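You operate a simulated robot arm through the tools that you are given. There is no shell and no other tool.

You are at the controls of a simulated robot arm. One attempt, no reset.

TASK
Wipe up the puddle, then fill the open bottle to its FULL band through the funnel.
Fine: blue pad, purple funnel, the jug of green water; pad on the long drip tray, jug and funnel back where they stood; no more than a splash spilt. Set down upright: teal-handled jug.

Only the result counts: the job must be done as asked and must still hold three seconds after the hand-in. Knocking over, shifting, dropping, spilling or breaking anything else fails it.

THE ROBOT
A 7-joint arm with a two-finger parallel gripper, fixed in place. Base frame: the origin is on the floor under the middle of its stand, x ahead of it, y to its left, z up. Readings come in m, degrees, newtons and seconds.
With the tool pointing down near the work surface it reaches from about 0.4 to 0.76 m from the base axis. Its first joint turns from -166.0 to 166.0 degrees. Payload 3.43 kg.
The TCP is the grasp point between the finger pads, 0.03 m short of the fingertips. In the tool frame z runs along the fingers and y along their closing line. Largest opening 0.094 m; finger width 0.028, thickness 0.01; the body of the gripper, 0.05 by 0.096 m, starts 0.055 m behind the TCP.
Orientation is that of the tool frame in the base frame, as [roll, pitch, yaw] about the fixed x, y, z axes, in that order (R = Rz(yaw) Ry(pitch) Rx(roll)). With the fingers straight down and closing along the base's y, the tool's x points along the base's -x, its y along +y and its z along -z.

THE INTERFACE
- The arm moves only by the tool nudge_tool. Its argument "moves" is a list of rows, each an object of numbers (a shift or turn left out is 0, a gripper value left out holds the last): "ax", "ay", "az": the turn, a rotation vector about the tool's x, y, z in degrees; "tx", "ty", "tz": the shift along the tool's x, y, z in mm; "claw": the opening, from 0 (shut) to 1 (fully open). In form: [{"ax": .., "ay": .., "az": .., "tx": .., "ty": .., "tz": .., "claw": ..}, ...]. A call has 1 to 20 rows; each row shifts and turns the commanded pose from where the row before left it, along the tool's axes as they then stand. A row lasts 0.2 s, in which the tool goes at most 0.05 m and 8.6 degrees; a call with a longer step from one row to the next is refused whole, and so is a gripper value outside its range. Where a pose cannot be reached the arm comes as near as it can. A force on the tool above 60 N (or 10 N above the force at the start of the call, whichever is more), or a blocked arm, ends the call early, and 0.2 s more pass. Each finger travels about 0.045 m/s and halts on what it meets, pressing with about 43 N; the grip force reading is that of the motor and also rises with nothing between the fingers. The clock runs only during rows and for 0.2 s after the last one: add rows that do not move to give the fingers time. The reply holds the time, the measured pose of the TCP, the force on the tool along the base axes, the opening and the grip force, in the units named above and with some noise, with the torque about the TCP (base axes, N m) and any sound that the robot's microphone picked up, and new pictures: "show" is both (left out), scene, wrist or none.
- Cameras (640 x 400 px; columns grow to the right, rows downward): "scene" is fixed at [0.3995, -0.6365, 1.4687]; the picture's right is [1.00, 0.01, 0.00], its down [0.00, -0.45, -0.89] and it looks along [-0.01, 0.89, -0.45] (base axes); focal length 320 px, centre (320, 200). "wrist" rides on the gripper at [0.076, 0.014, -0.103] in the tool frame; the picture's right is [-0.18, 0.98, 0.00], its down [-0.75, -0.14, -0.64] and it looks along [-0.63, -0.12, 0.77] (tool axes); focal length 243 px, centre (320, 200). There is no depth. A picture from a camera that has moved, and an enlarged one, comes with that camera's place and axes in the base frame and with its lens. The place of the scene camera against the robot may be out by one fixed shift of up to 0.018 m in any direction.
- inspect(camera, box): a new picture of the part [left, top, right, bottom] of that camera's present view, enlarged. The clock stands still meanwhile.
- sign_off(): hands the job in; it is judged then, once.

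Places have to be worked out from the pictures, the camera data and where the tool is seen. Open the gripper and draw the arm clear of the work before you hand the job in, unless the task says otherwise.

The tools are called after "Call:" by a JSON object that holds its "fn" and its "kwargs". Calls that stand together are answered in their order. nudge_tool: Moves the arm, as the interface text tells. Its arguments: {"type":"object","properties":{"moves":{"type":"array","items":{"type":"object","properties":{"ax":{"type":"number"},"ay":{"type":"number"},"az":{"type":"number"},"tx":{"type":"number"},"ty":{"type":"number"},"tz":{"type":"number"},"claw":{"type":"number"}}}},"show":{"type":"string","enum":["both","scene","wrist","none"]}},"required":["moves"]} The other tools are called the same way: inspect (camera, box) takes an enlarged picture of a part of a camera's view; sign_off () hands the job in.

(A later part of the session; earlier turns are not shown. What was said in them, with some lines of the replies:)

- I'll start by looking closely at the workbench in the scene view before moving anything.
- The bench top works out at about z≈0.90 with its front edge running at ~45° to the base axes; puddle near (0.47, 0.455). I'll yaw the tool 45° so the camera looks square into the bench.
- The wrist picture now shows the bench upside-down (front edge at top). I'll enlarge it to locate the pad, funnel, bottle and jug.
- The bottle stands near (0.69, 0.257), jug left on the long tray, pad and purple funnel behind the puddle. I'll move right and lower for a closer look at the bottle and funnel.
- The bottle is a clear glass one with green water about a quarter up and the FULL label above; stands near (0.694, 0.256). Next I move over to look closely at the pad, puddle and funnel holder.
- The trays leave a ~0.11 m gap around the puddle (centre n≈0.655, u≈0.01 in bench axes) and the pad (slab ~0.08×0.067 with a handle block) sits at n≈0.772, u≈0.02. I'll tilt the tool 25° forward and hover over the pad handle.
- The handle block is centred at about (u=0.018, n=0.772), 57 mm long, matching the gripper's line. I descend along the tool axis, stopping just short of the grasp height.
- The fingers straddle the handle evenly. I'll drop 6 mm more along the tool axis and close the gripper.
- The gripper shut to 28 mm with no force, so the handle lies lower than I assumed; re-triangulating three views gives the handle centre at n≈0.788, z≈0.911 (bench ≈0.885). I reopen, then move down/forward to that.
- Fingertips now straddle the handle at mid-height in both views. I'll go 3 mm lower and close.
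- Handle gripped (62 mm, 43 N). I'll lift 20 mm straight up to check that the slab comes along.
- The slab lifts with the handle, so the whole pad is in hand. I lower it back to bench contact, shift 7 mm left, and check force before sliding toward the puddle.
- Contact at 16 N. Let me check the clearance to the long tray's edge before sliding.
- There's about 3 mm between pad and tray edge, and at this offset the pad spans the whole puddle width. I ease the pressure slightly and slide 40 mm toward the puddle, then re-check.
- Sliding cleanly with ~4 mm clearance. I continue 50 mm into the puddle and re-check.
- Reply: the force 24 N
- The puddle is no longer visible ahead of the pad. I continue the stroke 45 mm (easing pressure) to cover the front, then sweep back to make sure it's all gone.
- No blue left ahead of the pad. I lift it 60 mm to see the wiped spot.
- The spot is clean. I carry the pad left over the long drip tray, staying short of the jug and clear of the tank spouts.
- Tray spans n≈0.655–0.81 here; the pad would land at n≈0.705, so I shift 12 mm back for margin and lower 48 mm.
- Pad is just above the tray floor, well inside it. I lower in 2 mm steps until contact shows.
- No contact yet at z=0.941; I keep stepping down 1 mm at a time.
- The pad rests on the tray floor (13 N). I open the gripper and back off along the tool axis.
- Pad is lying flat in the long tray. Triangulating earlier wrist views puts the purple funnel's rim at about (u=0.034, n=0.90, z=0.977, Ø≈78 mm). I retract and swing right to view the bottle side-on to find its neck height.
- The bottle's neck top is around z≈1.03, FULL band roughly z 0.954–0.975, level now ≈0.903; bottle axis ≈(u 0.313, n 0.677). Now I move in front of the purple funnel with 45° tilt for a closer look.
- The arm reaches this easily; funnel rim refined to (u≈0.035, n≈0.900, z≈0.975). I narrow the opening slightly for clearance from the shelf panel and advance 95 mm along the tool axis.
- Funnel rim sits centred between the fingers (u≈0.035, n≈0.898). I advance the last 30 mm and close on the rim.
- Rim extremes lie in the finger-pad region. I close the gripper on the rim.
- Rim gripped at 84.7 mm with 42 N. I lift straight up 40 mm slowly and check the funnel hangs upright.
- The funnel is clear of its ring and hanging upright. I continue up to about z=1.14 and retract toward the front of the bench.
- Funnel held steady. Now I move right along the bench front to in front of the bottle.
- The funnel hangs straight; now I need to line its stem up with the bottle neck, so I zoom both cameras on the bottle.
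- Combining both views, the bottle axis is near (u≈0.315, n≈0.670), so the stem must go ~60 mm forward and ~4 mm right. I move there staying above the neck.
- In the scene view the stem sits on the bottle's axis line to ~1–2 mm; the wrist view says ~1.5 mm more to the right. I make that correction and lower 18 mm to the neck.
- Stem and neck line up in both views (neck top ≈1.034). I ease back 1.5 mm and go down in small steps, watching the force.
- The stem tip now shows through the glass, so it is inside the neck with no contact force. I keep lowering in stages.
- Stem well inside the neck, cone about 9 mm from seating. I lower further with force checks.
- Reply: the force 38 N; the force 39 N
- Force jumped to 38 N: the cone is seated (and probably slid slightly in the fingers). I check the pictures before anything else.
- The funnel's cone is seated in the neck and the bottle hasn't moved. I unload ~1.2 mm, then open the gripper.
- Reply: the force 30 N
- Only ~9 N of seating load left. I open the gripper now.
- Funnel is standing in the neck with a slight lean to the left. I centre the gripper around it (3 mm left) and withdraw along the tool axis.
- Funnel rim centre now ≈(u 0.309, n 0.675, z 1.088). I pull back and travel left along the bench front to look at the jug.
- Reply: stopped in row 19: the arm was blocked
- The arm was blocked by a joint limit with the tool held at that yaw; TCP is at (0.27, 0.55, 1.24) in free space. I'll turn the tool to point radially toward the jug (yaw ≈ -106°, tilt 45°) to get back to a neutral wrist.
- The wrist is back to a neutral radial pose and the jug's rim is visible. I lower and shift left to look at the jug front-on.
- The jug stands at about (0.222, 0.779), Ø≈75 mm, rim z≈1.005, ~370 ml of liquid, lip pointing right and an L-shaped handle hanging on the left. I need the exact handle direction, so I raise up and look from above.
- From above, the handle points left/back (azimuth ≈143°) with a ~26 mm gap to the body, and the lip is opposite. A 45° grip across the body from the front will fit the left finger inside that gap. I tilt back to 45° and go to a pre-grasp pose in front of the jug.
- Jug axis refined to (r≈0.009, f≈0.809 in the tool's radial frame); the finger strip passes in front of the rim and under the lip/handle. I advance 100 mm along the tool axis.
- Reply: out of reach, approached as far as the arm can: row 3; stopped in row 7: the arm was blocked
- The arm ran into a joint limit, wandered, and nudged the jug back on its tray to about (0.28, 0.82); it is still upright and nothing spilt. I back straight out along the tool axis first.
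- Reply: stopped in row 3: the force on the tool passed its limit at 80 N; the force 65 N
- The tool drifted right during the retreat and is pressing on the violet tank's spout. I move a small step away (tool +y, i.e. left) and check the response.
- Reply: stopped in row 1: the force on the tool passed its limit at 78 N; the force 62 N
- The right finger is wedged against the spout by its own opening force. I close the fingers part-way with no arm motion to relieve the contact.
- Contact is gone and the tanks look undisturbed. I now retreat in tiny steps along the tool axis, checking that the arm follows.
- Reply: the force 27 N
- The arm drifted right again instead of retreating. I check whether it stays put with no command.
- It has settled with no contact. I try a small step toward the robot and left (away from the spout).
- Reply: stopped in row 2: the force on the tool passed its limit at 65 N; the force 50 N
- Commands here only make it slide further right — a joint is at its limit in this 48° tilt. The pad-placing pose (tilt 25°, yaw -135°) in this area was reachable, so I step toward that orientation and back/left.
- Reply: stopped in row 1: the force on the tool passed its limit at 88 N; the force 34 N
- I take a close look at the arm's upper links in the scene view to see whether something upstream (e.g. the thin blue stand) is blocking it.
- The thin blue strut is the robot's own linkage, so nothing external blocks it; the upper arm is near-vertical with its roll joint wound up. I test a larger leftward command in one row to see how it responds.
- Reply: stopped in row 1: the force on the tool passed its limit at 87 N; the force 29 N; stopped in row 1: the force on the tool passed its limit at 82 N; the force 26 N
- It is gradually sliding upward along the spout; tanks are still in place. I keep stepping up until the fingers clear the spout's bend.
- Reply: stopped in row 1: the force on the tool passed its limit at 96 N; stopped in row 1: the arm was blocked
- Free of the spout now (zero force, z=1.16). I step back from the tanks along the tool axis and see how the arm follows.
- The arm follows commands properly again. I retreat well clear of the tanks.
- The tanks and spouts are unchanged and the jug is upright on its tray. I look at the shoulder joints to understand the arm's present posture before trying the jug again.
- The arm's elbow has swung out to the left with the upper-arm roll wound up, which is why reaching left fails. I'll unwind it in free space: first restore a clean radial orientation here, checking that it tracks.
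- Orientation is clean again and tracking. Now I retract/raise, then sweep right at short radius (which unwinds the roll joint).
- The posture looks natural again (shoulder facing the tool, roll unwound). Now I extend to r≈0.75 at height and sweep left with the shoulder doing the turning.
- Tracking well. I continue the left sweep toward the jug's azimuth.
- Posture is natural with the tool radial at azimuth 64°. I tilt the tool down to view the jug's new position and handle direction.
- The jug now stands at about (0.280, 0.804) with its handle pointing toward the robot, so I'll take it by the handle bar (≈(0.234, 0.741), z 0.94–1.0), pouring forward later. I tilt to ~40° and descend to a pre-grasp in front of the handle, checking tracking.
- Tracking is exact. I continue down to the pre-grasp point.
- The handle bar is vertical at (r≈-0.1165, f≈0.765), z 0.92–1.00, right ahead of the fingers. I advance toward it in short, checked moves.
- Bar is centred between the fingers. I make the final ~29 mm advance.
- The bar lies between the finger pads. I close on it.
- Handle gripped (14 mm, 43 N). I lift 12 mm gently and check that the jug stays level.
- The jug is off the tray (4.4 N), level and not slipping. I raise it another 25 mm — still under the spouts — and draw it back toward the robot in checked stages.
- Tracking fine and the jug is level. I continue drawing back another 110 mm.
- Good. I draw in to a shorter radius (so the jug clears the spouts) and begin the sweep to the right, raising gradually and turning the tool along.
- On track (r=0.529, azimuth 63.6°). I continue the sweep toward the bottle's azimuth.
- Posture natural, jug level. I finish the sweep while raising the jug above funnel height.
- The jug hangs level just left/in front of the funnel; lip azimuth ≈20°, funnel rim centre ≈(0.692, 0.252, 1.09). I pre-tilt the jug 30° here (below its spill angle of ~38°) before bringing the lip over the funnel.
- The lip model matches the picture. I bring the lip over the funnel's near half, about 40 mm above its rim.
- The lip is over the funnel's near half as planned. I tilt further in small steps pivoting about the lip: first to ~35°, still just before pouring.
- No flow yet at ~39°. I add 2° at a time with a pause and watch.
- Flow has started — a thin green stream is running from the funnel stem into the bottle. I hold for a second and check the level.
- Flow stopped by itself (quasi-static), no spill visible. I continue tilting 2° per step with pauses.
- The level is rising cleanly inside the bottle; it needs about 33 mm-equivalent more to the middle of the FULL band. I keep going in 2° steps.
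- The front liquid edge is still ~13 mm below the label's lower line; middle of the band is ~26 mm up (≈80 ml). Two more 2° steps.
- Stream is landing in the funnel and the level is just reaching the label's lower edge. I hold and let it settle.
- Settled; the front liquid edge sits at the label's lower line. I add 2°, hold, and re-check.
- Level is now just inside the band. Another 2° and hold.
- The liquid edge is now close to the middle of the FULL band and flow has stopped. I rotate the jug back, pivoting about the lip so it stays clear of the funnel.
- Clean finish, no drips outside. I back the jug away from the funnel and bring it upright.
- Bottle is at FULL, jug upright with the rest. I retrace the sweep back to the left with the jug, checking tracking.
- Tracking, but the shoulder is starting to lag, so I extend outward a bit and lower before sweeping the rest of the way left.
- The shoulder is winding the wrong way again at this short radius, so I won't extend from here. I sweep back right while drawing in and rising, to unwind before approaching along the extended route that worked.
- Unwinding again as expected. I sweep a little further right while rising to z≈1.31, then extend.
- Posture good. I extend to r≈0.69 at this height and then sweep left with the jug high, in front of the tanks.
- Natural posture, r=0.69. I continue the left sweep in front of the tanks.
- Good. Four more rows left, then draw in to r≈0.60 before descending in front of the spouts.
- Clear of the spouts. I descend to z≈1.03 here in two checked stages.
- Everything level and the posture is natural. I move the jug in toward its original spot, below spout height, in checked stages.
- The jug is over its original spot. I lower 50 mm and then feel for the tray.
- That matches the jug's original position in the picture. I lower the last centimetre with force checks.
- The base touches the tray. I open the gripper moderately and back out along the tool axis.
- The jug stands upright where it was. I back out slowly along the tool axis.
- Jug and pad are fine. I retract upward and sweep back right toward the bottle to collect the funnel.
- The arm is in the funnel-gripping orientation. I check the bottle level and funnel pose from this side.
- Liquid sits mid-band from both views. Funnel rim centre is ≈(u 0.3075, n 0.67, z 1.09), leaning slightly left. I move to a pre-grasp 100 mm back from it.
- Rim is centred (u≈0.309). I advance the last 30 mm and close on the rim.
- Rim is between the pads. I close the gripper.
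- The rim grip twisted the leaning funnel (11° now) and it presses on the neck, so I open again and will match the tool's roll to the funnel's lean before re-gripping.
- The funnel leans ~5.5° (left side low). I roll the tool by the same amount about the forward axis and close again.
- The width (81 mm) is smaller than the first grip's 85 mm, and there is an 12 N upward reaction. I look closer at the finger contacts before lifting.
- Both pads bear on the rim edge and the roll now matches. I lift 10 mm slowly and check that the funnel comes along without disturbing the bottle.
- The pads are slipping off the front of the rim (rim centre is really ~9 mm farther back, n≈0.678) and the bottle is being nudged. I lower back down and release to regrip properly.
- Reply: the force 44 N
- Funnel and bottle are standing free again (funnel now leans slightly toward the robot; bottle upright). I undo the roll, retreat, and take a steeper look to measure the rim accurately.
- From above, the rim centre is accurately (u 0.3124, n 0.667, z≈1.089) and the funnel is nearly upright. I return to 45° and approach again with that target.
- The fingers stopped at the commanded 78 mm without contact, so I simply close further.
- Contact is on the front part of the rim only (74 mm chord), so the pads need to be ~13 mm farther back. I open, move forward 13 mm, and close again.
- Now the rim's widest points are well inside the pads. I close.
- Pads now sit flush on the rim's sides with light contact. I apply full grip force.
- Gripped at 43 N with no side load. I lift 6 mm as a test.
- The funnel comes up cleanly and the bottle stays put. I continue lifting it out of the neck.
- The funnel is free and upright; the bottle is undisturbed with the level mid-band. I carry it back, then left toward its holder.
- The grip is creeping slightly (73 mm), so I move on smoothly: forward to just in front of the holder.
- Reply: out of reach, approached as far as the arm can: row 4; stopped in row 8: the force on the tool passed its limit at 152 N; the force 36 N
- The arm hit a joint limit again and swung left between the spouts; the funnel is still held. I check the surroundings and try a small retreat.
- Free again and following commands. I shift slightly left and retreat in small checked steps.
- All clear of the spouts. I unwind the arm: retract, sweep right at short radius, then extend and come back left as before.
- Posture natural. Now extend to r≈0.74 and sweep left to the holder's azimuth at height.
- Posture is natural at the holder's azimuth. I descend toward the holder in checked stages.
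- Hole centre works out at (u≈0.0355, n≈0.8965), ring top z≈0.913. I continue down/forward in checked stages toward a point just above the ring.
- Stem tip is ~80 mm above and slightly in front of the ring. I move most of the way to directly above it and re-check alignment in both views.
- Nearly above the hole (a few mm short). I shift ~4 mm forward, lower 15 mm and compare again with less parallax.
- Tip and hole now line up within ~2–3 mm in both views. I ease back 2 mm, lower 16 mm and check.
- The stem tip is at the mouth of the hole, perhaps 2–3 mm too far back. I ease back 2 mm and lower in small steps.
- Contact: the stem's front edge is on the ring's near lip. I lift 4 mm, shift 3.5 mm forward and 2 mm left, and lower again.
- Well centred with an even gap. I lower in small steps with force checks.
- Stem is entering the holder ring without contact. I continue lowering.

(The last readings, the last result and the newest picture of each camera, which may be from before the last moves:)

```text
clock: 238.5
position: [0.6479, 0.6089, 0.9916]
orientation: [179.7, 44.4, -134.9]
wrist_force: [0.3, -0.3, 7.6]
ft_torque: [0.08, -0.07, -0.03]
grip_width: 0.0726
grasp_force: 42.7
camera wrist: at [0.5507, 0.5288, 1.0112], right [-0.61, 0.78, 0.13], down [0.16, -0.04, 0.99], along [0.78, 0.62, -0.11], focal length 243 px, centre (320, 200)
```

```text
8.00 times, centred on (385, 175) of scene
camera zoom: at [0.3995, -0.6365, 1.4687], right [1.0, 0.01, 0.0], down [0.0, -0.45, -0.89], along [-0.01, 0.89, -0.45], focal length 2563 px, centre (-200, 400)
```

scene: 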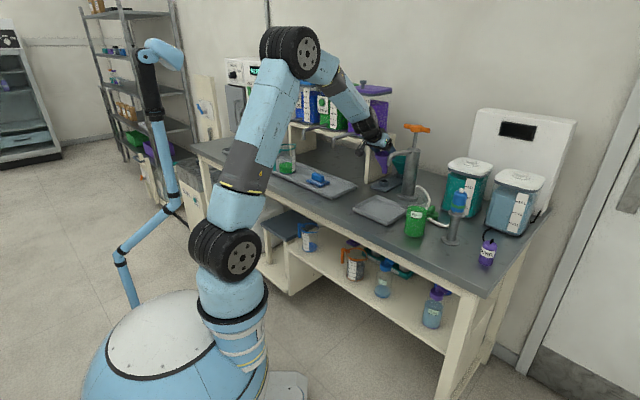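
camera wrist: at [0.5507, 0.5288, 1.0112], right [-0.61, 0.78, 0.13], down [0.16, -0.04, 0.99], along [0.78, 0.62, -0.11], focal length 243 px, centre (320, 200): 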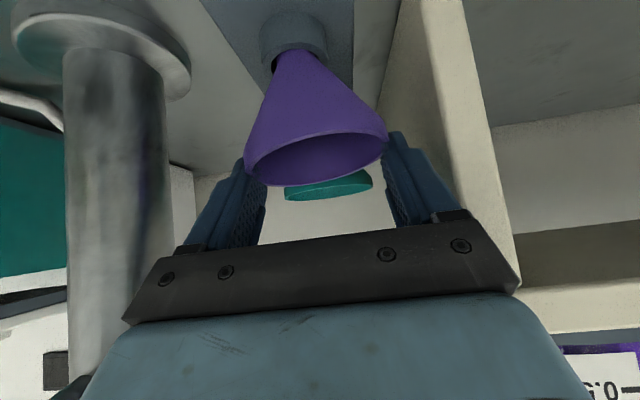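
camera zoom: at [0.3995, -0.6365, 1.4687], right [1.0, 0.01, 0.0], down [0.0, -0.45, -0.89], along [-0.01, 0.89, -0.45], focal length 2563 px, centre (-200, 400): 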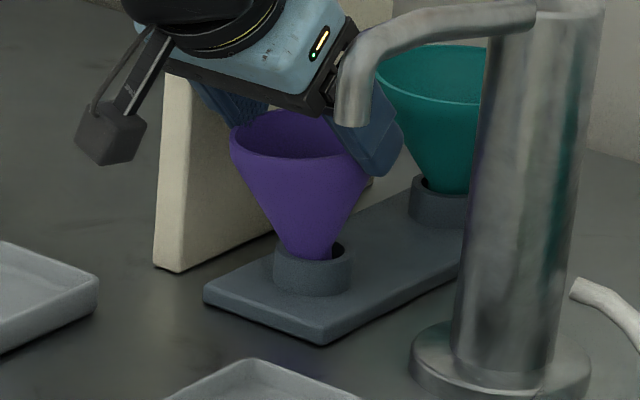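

Seated (7.6 N). I open to 90 mm (keeping clear of the shelf panel) and check.

Call:
{"fn": "nudge_tool", "kwargs": {"moves": [{"claw": 0.85}, {"claw": 0.92}, {"claw": 0.957}, {"claw": 0.957}, {"tz": 0}], "show": "both"}}

Call:
{"fn": "inspect", "kwargs": {"camera": "wrist", "box": [200, 0, 440, 240]}}

Call:
{"fn": "inspect", "kwargs": {"camera": "scene", "box": [360, 150, 410, 200]}}

```text
clock: 239.7
position: [0.6481, 0.6083, 0.9913]
orientation: [179.8, 44.4, -134.9]
wrist_force: [0.9, 1.1, -0.1]
ft_torque: [-0.01, 0.03, 0.0]
grip_width: 0.0899
grasp_force: 0.1
camera wrist: at [0.5507, 0.5288, 1.0107], right [-0.61, 0.78, 0.13], down [0.17, -0.04, 0.99], along [0.78, 0.62, -0.11], focal length 243 px, centre (320, 200)
```

scene: 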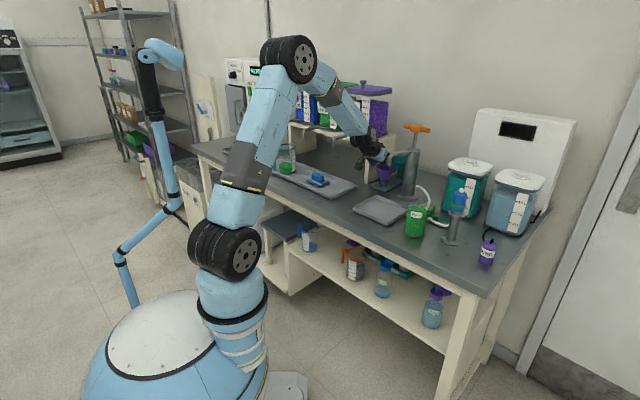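
wrist: 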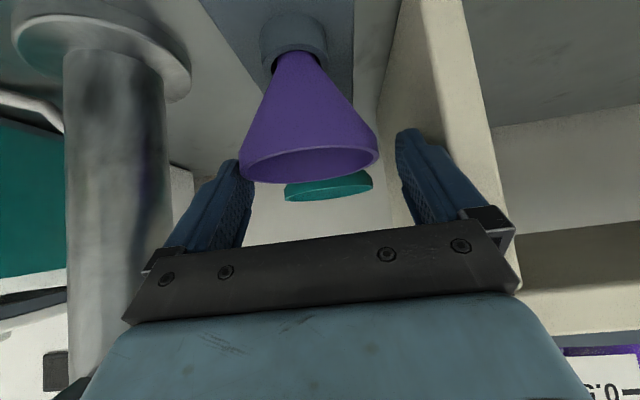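

```text
1.67 times, centred on (320, 120) of wrist
camera zoom: at [0.5507, 0.5288, 1.0107], right [-0.61, 0.78, 0.13], down [0.17, -0.04, 0.99], along [0.78, 0.62, -0.11], focal length 404 px, centre (320, 333)
```

zoom: 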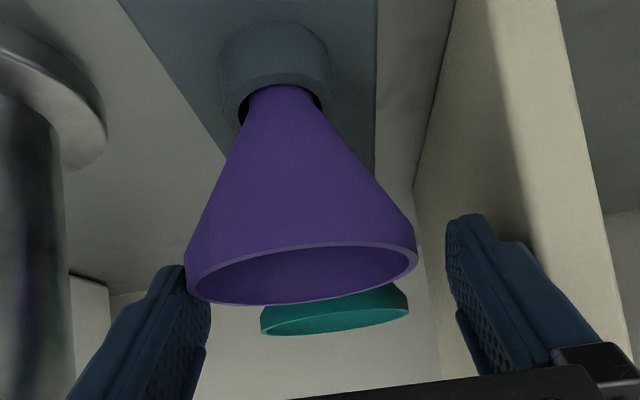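

```text
8.00 times, centred on (385, 175) of scene
camera zoom: at [0.3995, -0.6365, 1.4687], right [1.0, 0.01, 0.0], down [0.0, -0.45, -0.89], along [-0.01, 0.89, -0.45], focal length 2563 px, centre (-200, 400)
```

zoom: 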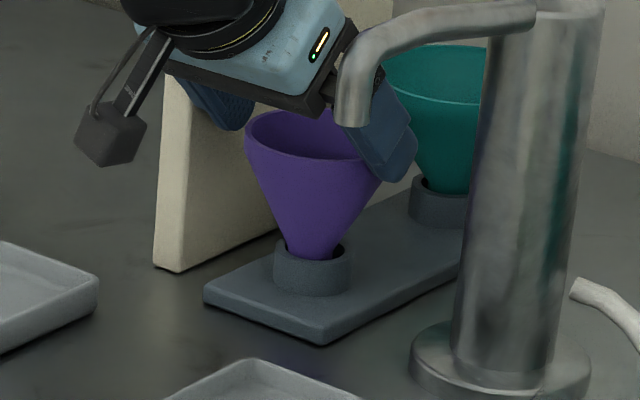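

The funnel has settled upright in its ring. I centre the gripper around it (4 mm right) and withdraw along the tool axis.

Call:
{"fn": "nudge_tool", "kwargs": {"moves": [{"ty": -2}, {"ty": -2}, {"tz": 0}], "show": "wrist"}}

Call:
{"fn": "inspect", "kwargs": {"camera": "wrist", "box": [200, 0, 440, 240]}}

```text
clock: 240.5
position: [0.6523, 0.6059, 0.9913]
orientation: [179.7, 44.4, -134.9]
wrist_force: [-0.2, 0.7, 0.1]
ft_torque: [0.02, -0.02, 0.01]
grip_width: 0.0898
grasp_force: 0.1
camera wrist: at [0.554, 0.5259, 1.0114], right [-0.61, 0.78, 0.13], down [0.17, -0.04, 0.99], along [0.78, 0.62, -0.11], focal length 243 px, centre (320, 200)
```

wrist: 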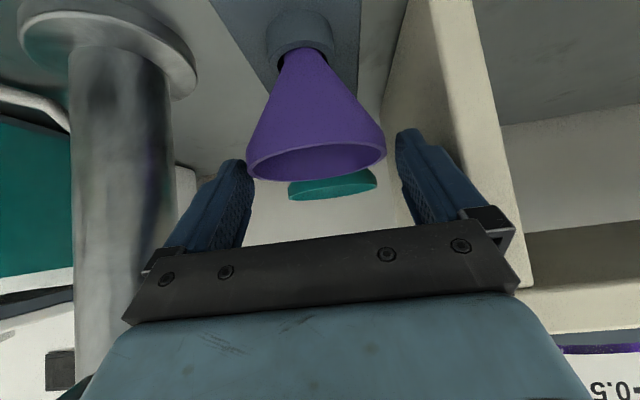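

```text
1.67 times, centred on (320, 120) of wrist
camera zoom: at [0.554, 0.5259, 1.0114], right [-0.61, 0.78, 0.13], down [0.17, -0.04, 0.99], along [0.78, 0.62, -0.11], focal length 404 px, centre (320, 333)
```

zoom: 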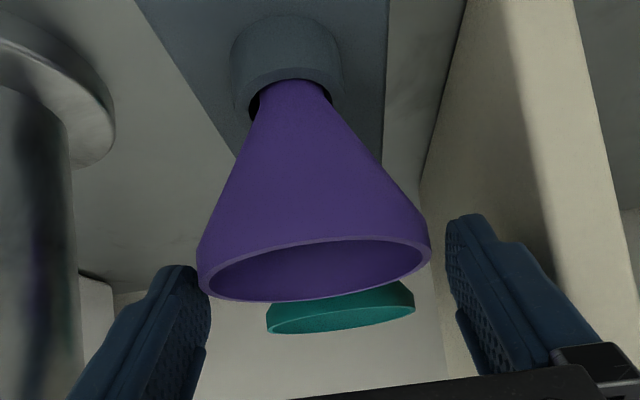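

Call:
{"fn": "nudge_tool", "kwargs": {"moves": [{"ty": -1.5}, {"tz": -4}, {"tz": -8}, {"tz": -12}, {"tz": -15}, {"tz": 0}], "show": "wrist"}}

Call:
{"fn": "inspect", "kwargs": {"camera": "scene", "box": [350, 130, 420, 200]}}

```text
clock: 241.9
position: [0.6344, 0.586, 1.019]
orientation: [179.7, 44.4, -134.8]
wrist_force: [-1.3, -1.4, 0.7]
ft_torque: [-0.02, -0.04, -0.01]
grip_width: 0.0901
grasp_force: 0.0
camera wrist: at [0.5362, 0.5058, 1.038], right [-0.61, 0.78, 0.13], down [0.17, -0.04, 0.99], along [0.78, 0.62, -0.11], focal length 243 px, centre (320, 200)
```

wrist: 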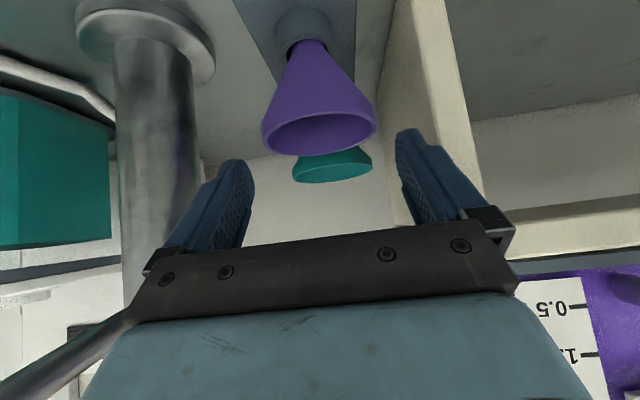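

```text
5.71 times, centred on (385, 165) of scene
camera zoom: at [0.3995, -0.6365, 1.4687], right [1.0, 0.01, 0.0], down [0.0, -0.45, -0.89], along [-0.01, 0.89, -0.45], focal length 1831 px, centre (-51, 400)
```

zoom: 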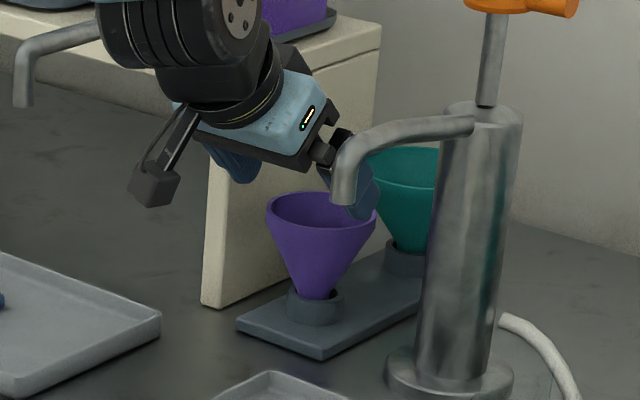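

Funnel is back in its holder. I retrace the approach path upward and away.

Call:
{"fn": "nudge_tool", "kwargs": {"moves": [{"tz": -20}, {"tx": -7.7, "tz": -22.4}, {"tx": -7.7, "tz": -22.4}, {"tz": 0}], "show": "none"}}

Call:
{"fn": "nudge_tool", "kwargs": {"moves": [{"tx": -7.7, "tz": -22.4}, {"tx": -7.7, "tz": -22.4}, {"tx": -7.7, "tz": -22.4}, {"tx": -4.6, "tz": -27}, {"tx": -4.6, "tz": -27}, {"tz": 0}], "show": "both"}}

Call:
{"fn": "inspect", "kwargs": {"camera": "scene", "box": [320, 120, 440, 216]}}

```text
clock: 242.9
position: [0.6088, 0.5601, 1.0765]
orientation: [179.6, 44.5, -134.9]
wrist_force: [0.3, 0.7, -0.1]
ft_torque: [0.0, 0.0, 0.0]
grip_width: 0.09
grasp_force: 0.1
```

```text
clock: 244.3
position: [0.5676, 0.5164, 1.1864]
orientation: [179.8, 44.4, -134.9]
wrist_force: [0.1, -0.6, 0.7]
ft_torque: [0.0, 0.04, 0.02]
grip_width: 0.0901
grasp_force: 0.1
camera wrist: at [0.4685, 0.4358, 1.2053], right [-0.61, 0.78, 0.13], down [0.17, -0.04, 0.99], along [0.78, 0.62, -0.11], focal length 243 px, centre (320, 200)
```

scene: 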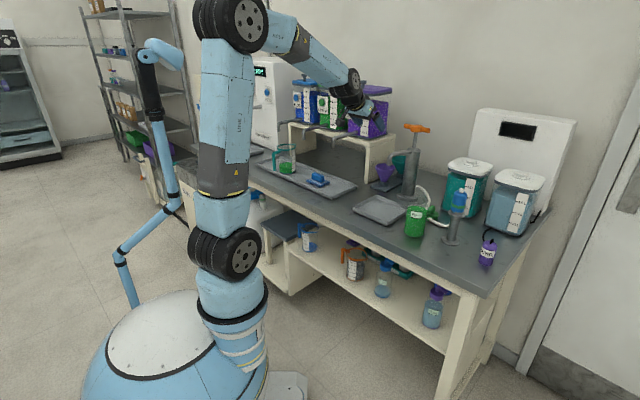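
wrist: 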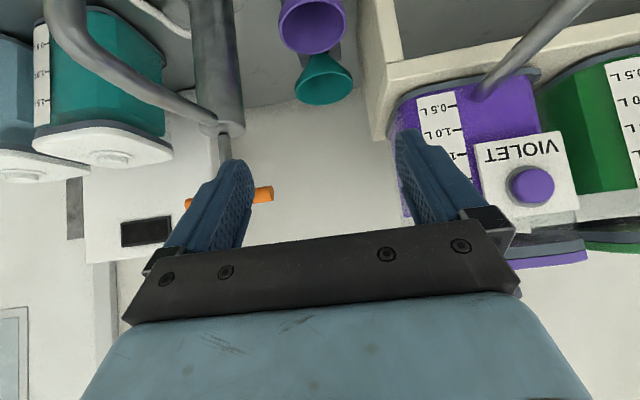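

```text
4.17 times, centred on (380, 168) of scene
camera zoom: at [0.3995, -0.6365, 1.4687], right [1.0, 0.01, 0.0], down [0.0, -0.45, -0.89], along [-0.01, 0.89, -0.45], focal length 1335 px, centre (70, 333)
```

zoom: 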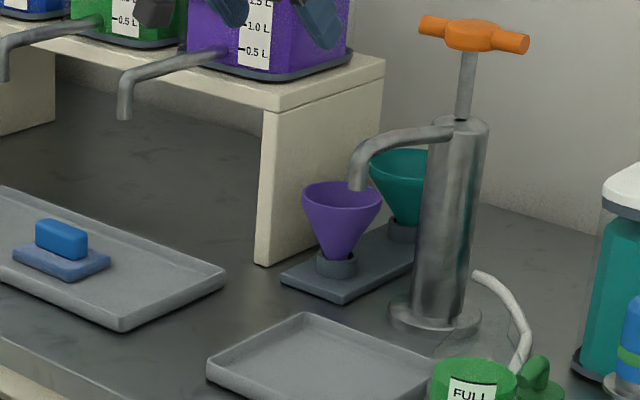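

The funnel is back in its ring and everything else looks in place. I draw the arm clear and do a final inspection.

Call:
{"fn": "nudge_tool", "kwargs": {"moves": [{"tx": 5.3, "tz": -25}, {"tx": 5.3, "tz": -25}, {"tx": 5.3, "tz": -25}, {"tx": 5.3, "tz": -25}, {"tx": 5.3, "tz": -25}, {"tx": 5.3, "tz": -25}, {"tx": 5.3, "tz": -25}, {"tz": 0}], "show": "both"}}

Call:
{"fn": "inspect", "kwargs": {"camera": "scene", "box": [396, 190, 436, 245]}}

Call:
{"fn": "inspect", "kwargs": {"camera": "scene", "box": [230, 110, 450, 250]}}

Call:
{"fn": "inspect", "kwargs": {"camera": "scene", "box": [210, 50, 410, 175]}}

Call:
{"fn": "inspect", "kwargs": {"camera": "scene", "box": [400, 100, 580, 280]}}

```text
clock: 246.1
position: [0.4621, 0.4102, 1.2826]
orientation: [179.7, 44.5, -134.9]
wrist_force: [0.0, 0.2, -0.1]
ft_torque: [0.04, -0.02, 0.0]
grip_width: 0.0898
grasp_force: 0.2
camera wrist: at [0.3643, 0.3303, 1.3019], right [-0.61, 0.78, 0.13], down [0.17, -0.04, 0.99], along [0.78, 0.62, -0.11], focal length 243 px, centre (320, 200)
```

scene: 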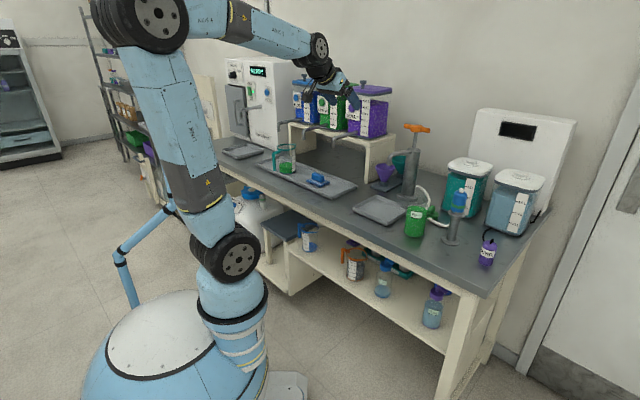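
wrist: 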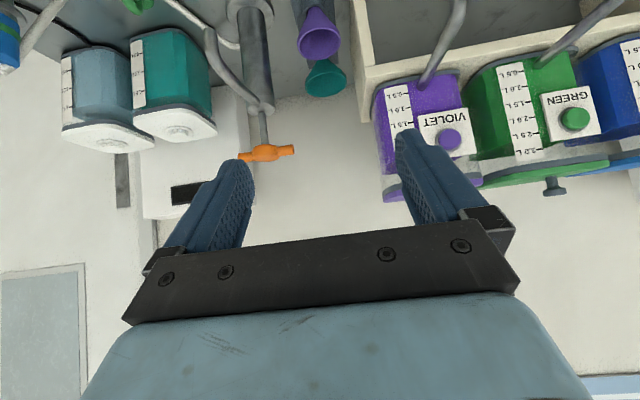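

```text
7.27 times, centred on (416, 218) of scene
camera zoom: at [0.3995, -0.6365, 1.4687], right [1.0, 0.01, 0.0], down [0.0, -0.45, -0.89], along [-0.01, 0.89, -0.45], focal length 2330 px, centre (-378, 73)
```

zoom: 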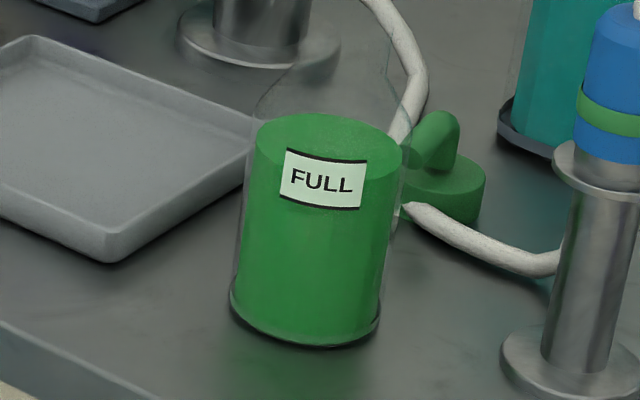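

```text
2.86 times, centred on (340, 180) of scene
camera zoom: at [0.3995, -0.6365, 1.4687], right [1.0, 0.01, 0.0], down [0.0, -0.45, -0.89], along [-0.01, 0.89, -0.45], focal length 915 px, centre (263, 257)
```

zoom: 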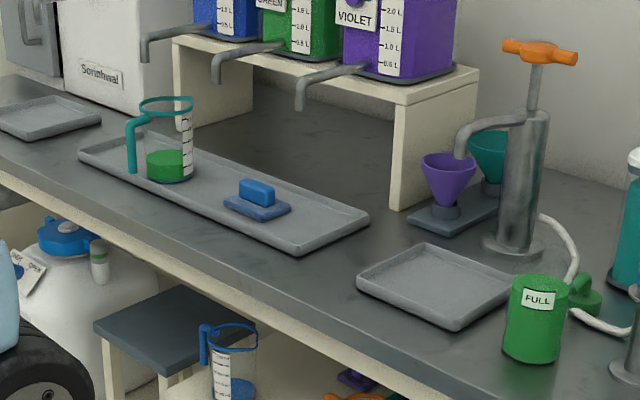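

```text
3.20 times, centred on (310, 112) of scene
camera zoom: at [0.3995, -0.6365, 1.4687], right [1.0, 0.01, 0.0], down [0.0, -0.45, -0.89], along [-0.01, 0.89, -0.45], focal length 1025 px, centre (352, 480)
```

zoom: 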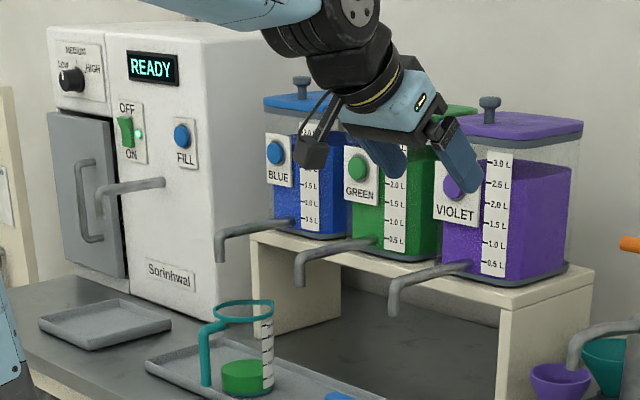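

```text
2.22 times, centred on (490, 190) of scene
camera zoom: at [0.3995, -0.6365, 1.4687], right [1.0, 0.01, 0.0], down [0.0, -0.45, -0.89], along [-0.01, 0.89, -0.45], focal length 712 px, centre (-58, 222)
```

zoom: 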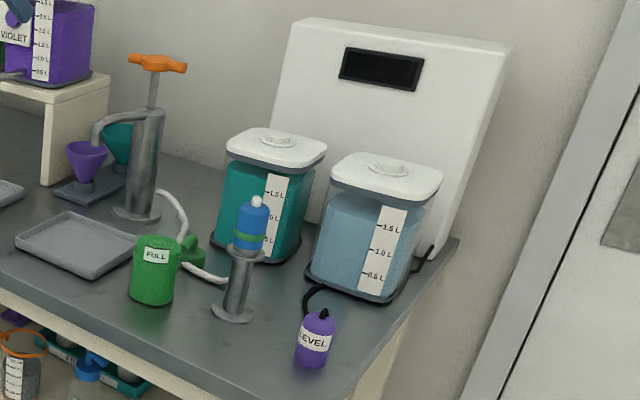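

Final state checks out: puddle gone, pad on the long tray, jug upright in its spot, funnel in its ring, bottle level mid-band, tanks and spouts unmoved. I withdraw a little further with the gripper open.

Call:
{"fn": "nudge_tool", "kwargs": {"moves": [{"tx": 15, "tz": -18, "claw": 1}, {"tx": 15, "tz": -18}, {"tx": 15, "tz": -18}, {"tx": 15, "tz": -18}, {"tz": 0}, {"tz": 0}, {"tz": 0}], "show": "both"}}

Call:
{"fn": "inspect", "kwargs": {"camera": "scene", "box": [230, 110, 450, 250]}}

```text
clock: 247.7
position: [0.3969, 0.3449, 1.2932]
orientation: [179.8, 44.5, -134.9]
wrist_force: [0.8, -0.5, 0.6]
ft_torque: [-0.02, 0.01, 0.04]
grip_width: 0.0943
grasp_force: 0.1
camera wrist: at [0.2989, 0.2642, 1.3125], right [-0.61, 0.78, 0.13], down [0.17, -0.04, 0.99], along [0.78, 0.62, -0.11], focal length 243 px, centre (320, 200)
```

scene: 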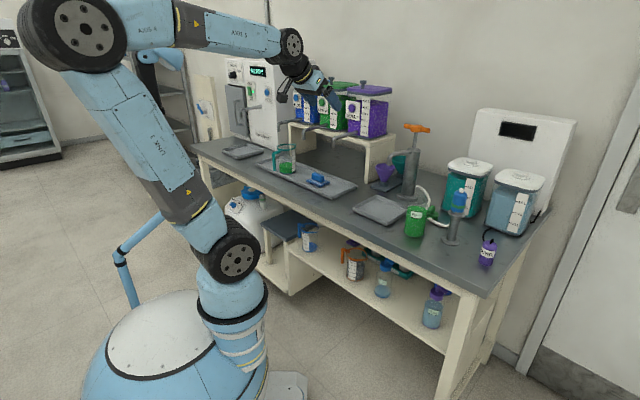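
wrist: 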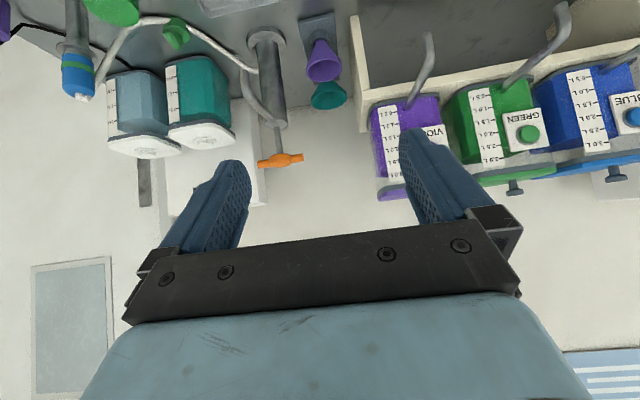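

```text
2.86 times, centred on (340, 180) of scene
camera zoom: at [0.3995, -0.6365, 1.4687], right [1.0, 0.01, 0.0], down [0.0, -0.45, -0.89], along [-0.01, 0.89, -0.45], focal length 915 px, centre (263, 257)
```

zoom: 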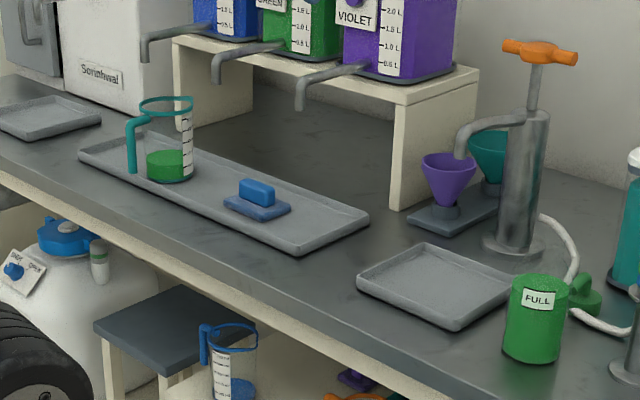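

The arm is clear with the gripper open, and the bench shows the wanted state and is at rest. I hand the job in.

Call:
{"fn": "sign_off", "kwargs": {}}

```text
The job is handed in.
```

I handed the job in. The last pictures show it done as asked, but the arm bumped a spout and the jug along the way.

**End state, from the final pictures:**
- **Puddle:** wiped up, with nothing left on the bench.
- **Blue pad:** lying flat on the long drip tray.
- **Bottle:** filled through the funnel; the liquid is about the middle of the FULL band. I saw no spill outside the funnel or bottle.
- **Teal-handled jug:** upright, within a few millimetres of its original spot. Its handle now points toward the robot; at the start it pointed left along the bench.
- **Purple funnel:** back in its holder ring.
- **Arm:** drawn clear with the gripper open.

**What went wrong on the way:**
- **Jug knocked:** reaching for it, the arm hit a joint limit and pushed the jug back on its tray. It stayed upright and I put it back after pouring.
- **Spout hit:** the tool pressed on the violet tank's spout twice, peaking at 96 N the first time and 152 N the second. The spout and tanks look unmoved in before-and-after pictures.
- **Bottle shifted:** it moved about 2–3 mm while I was regripping the funnel to take it out.
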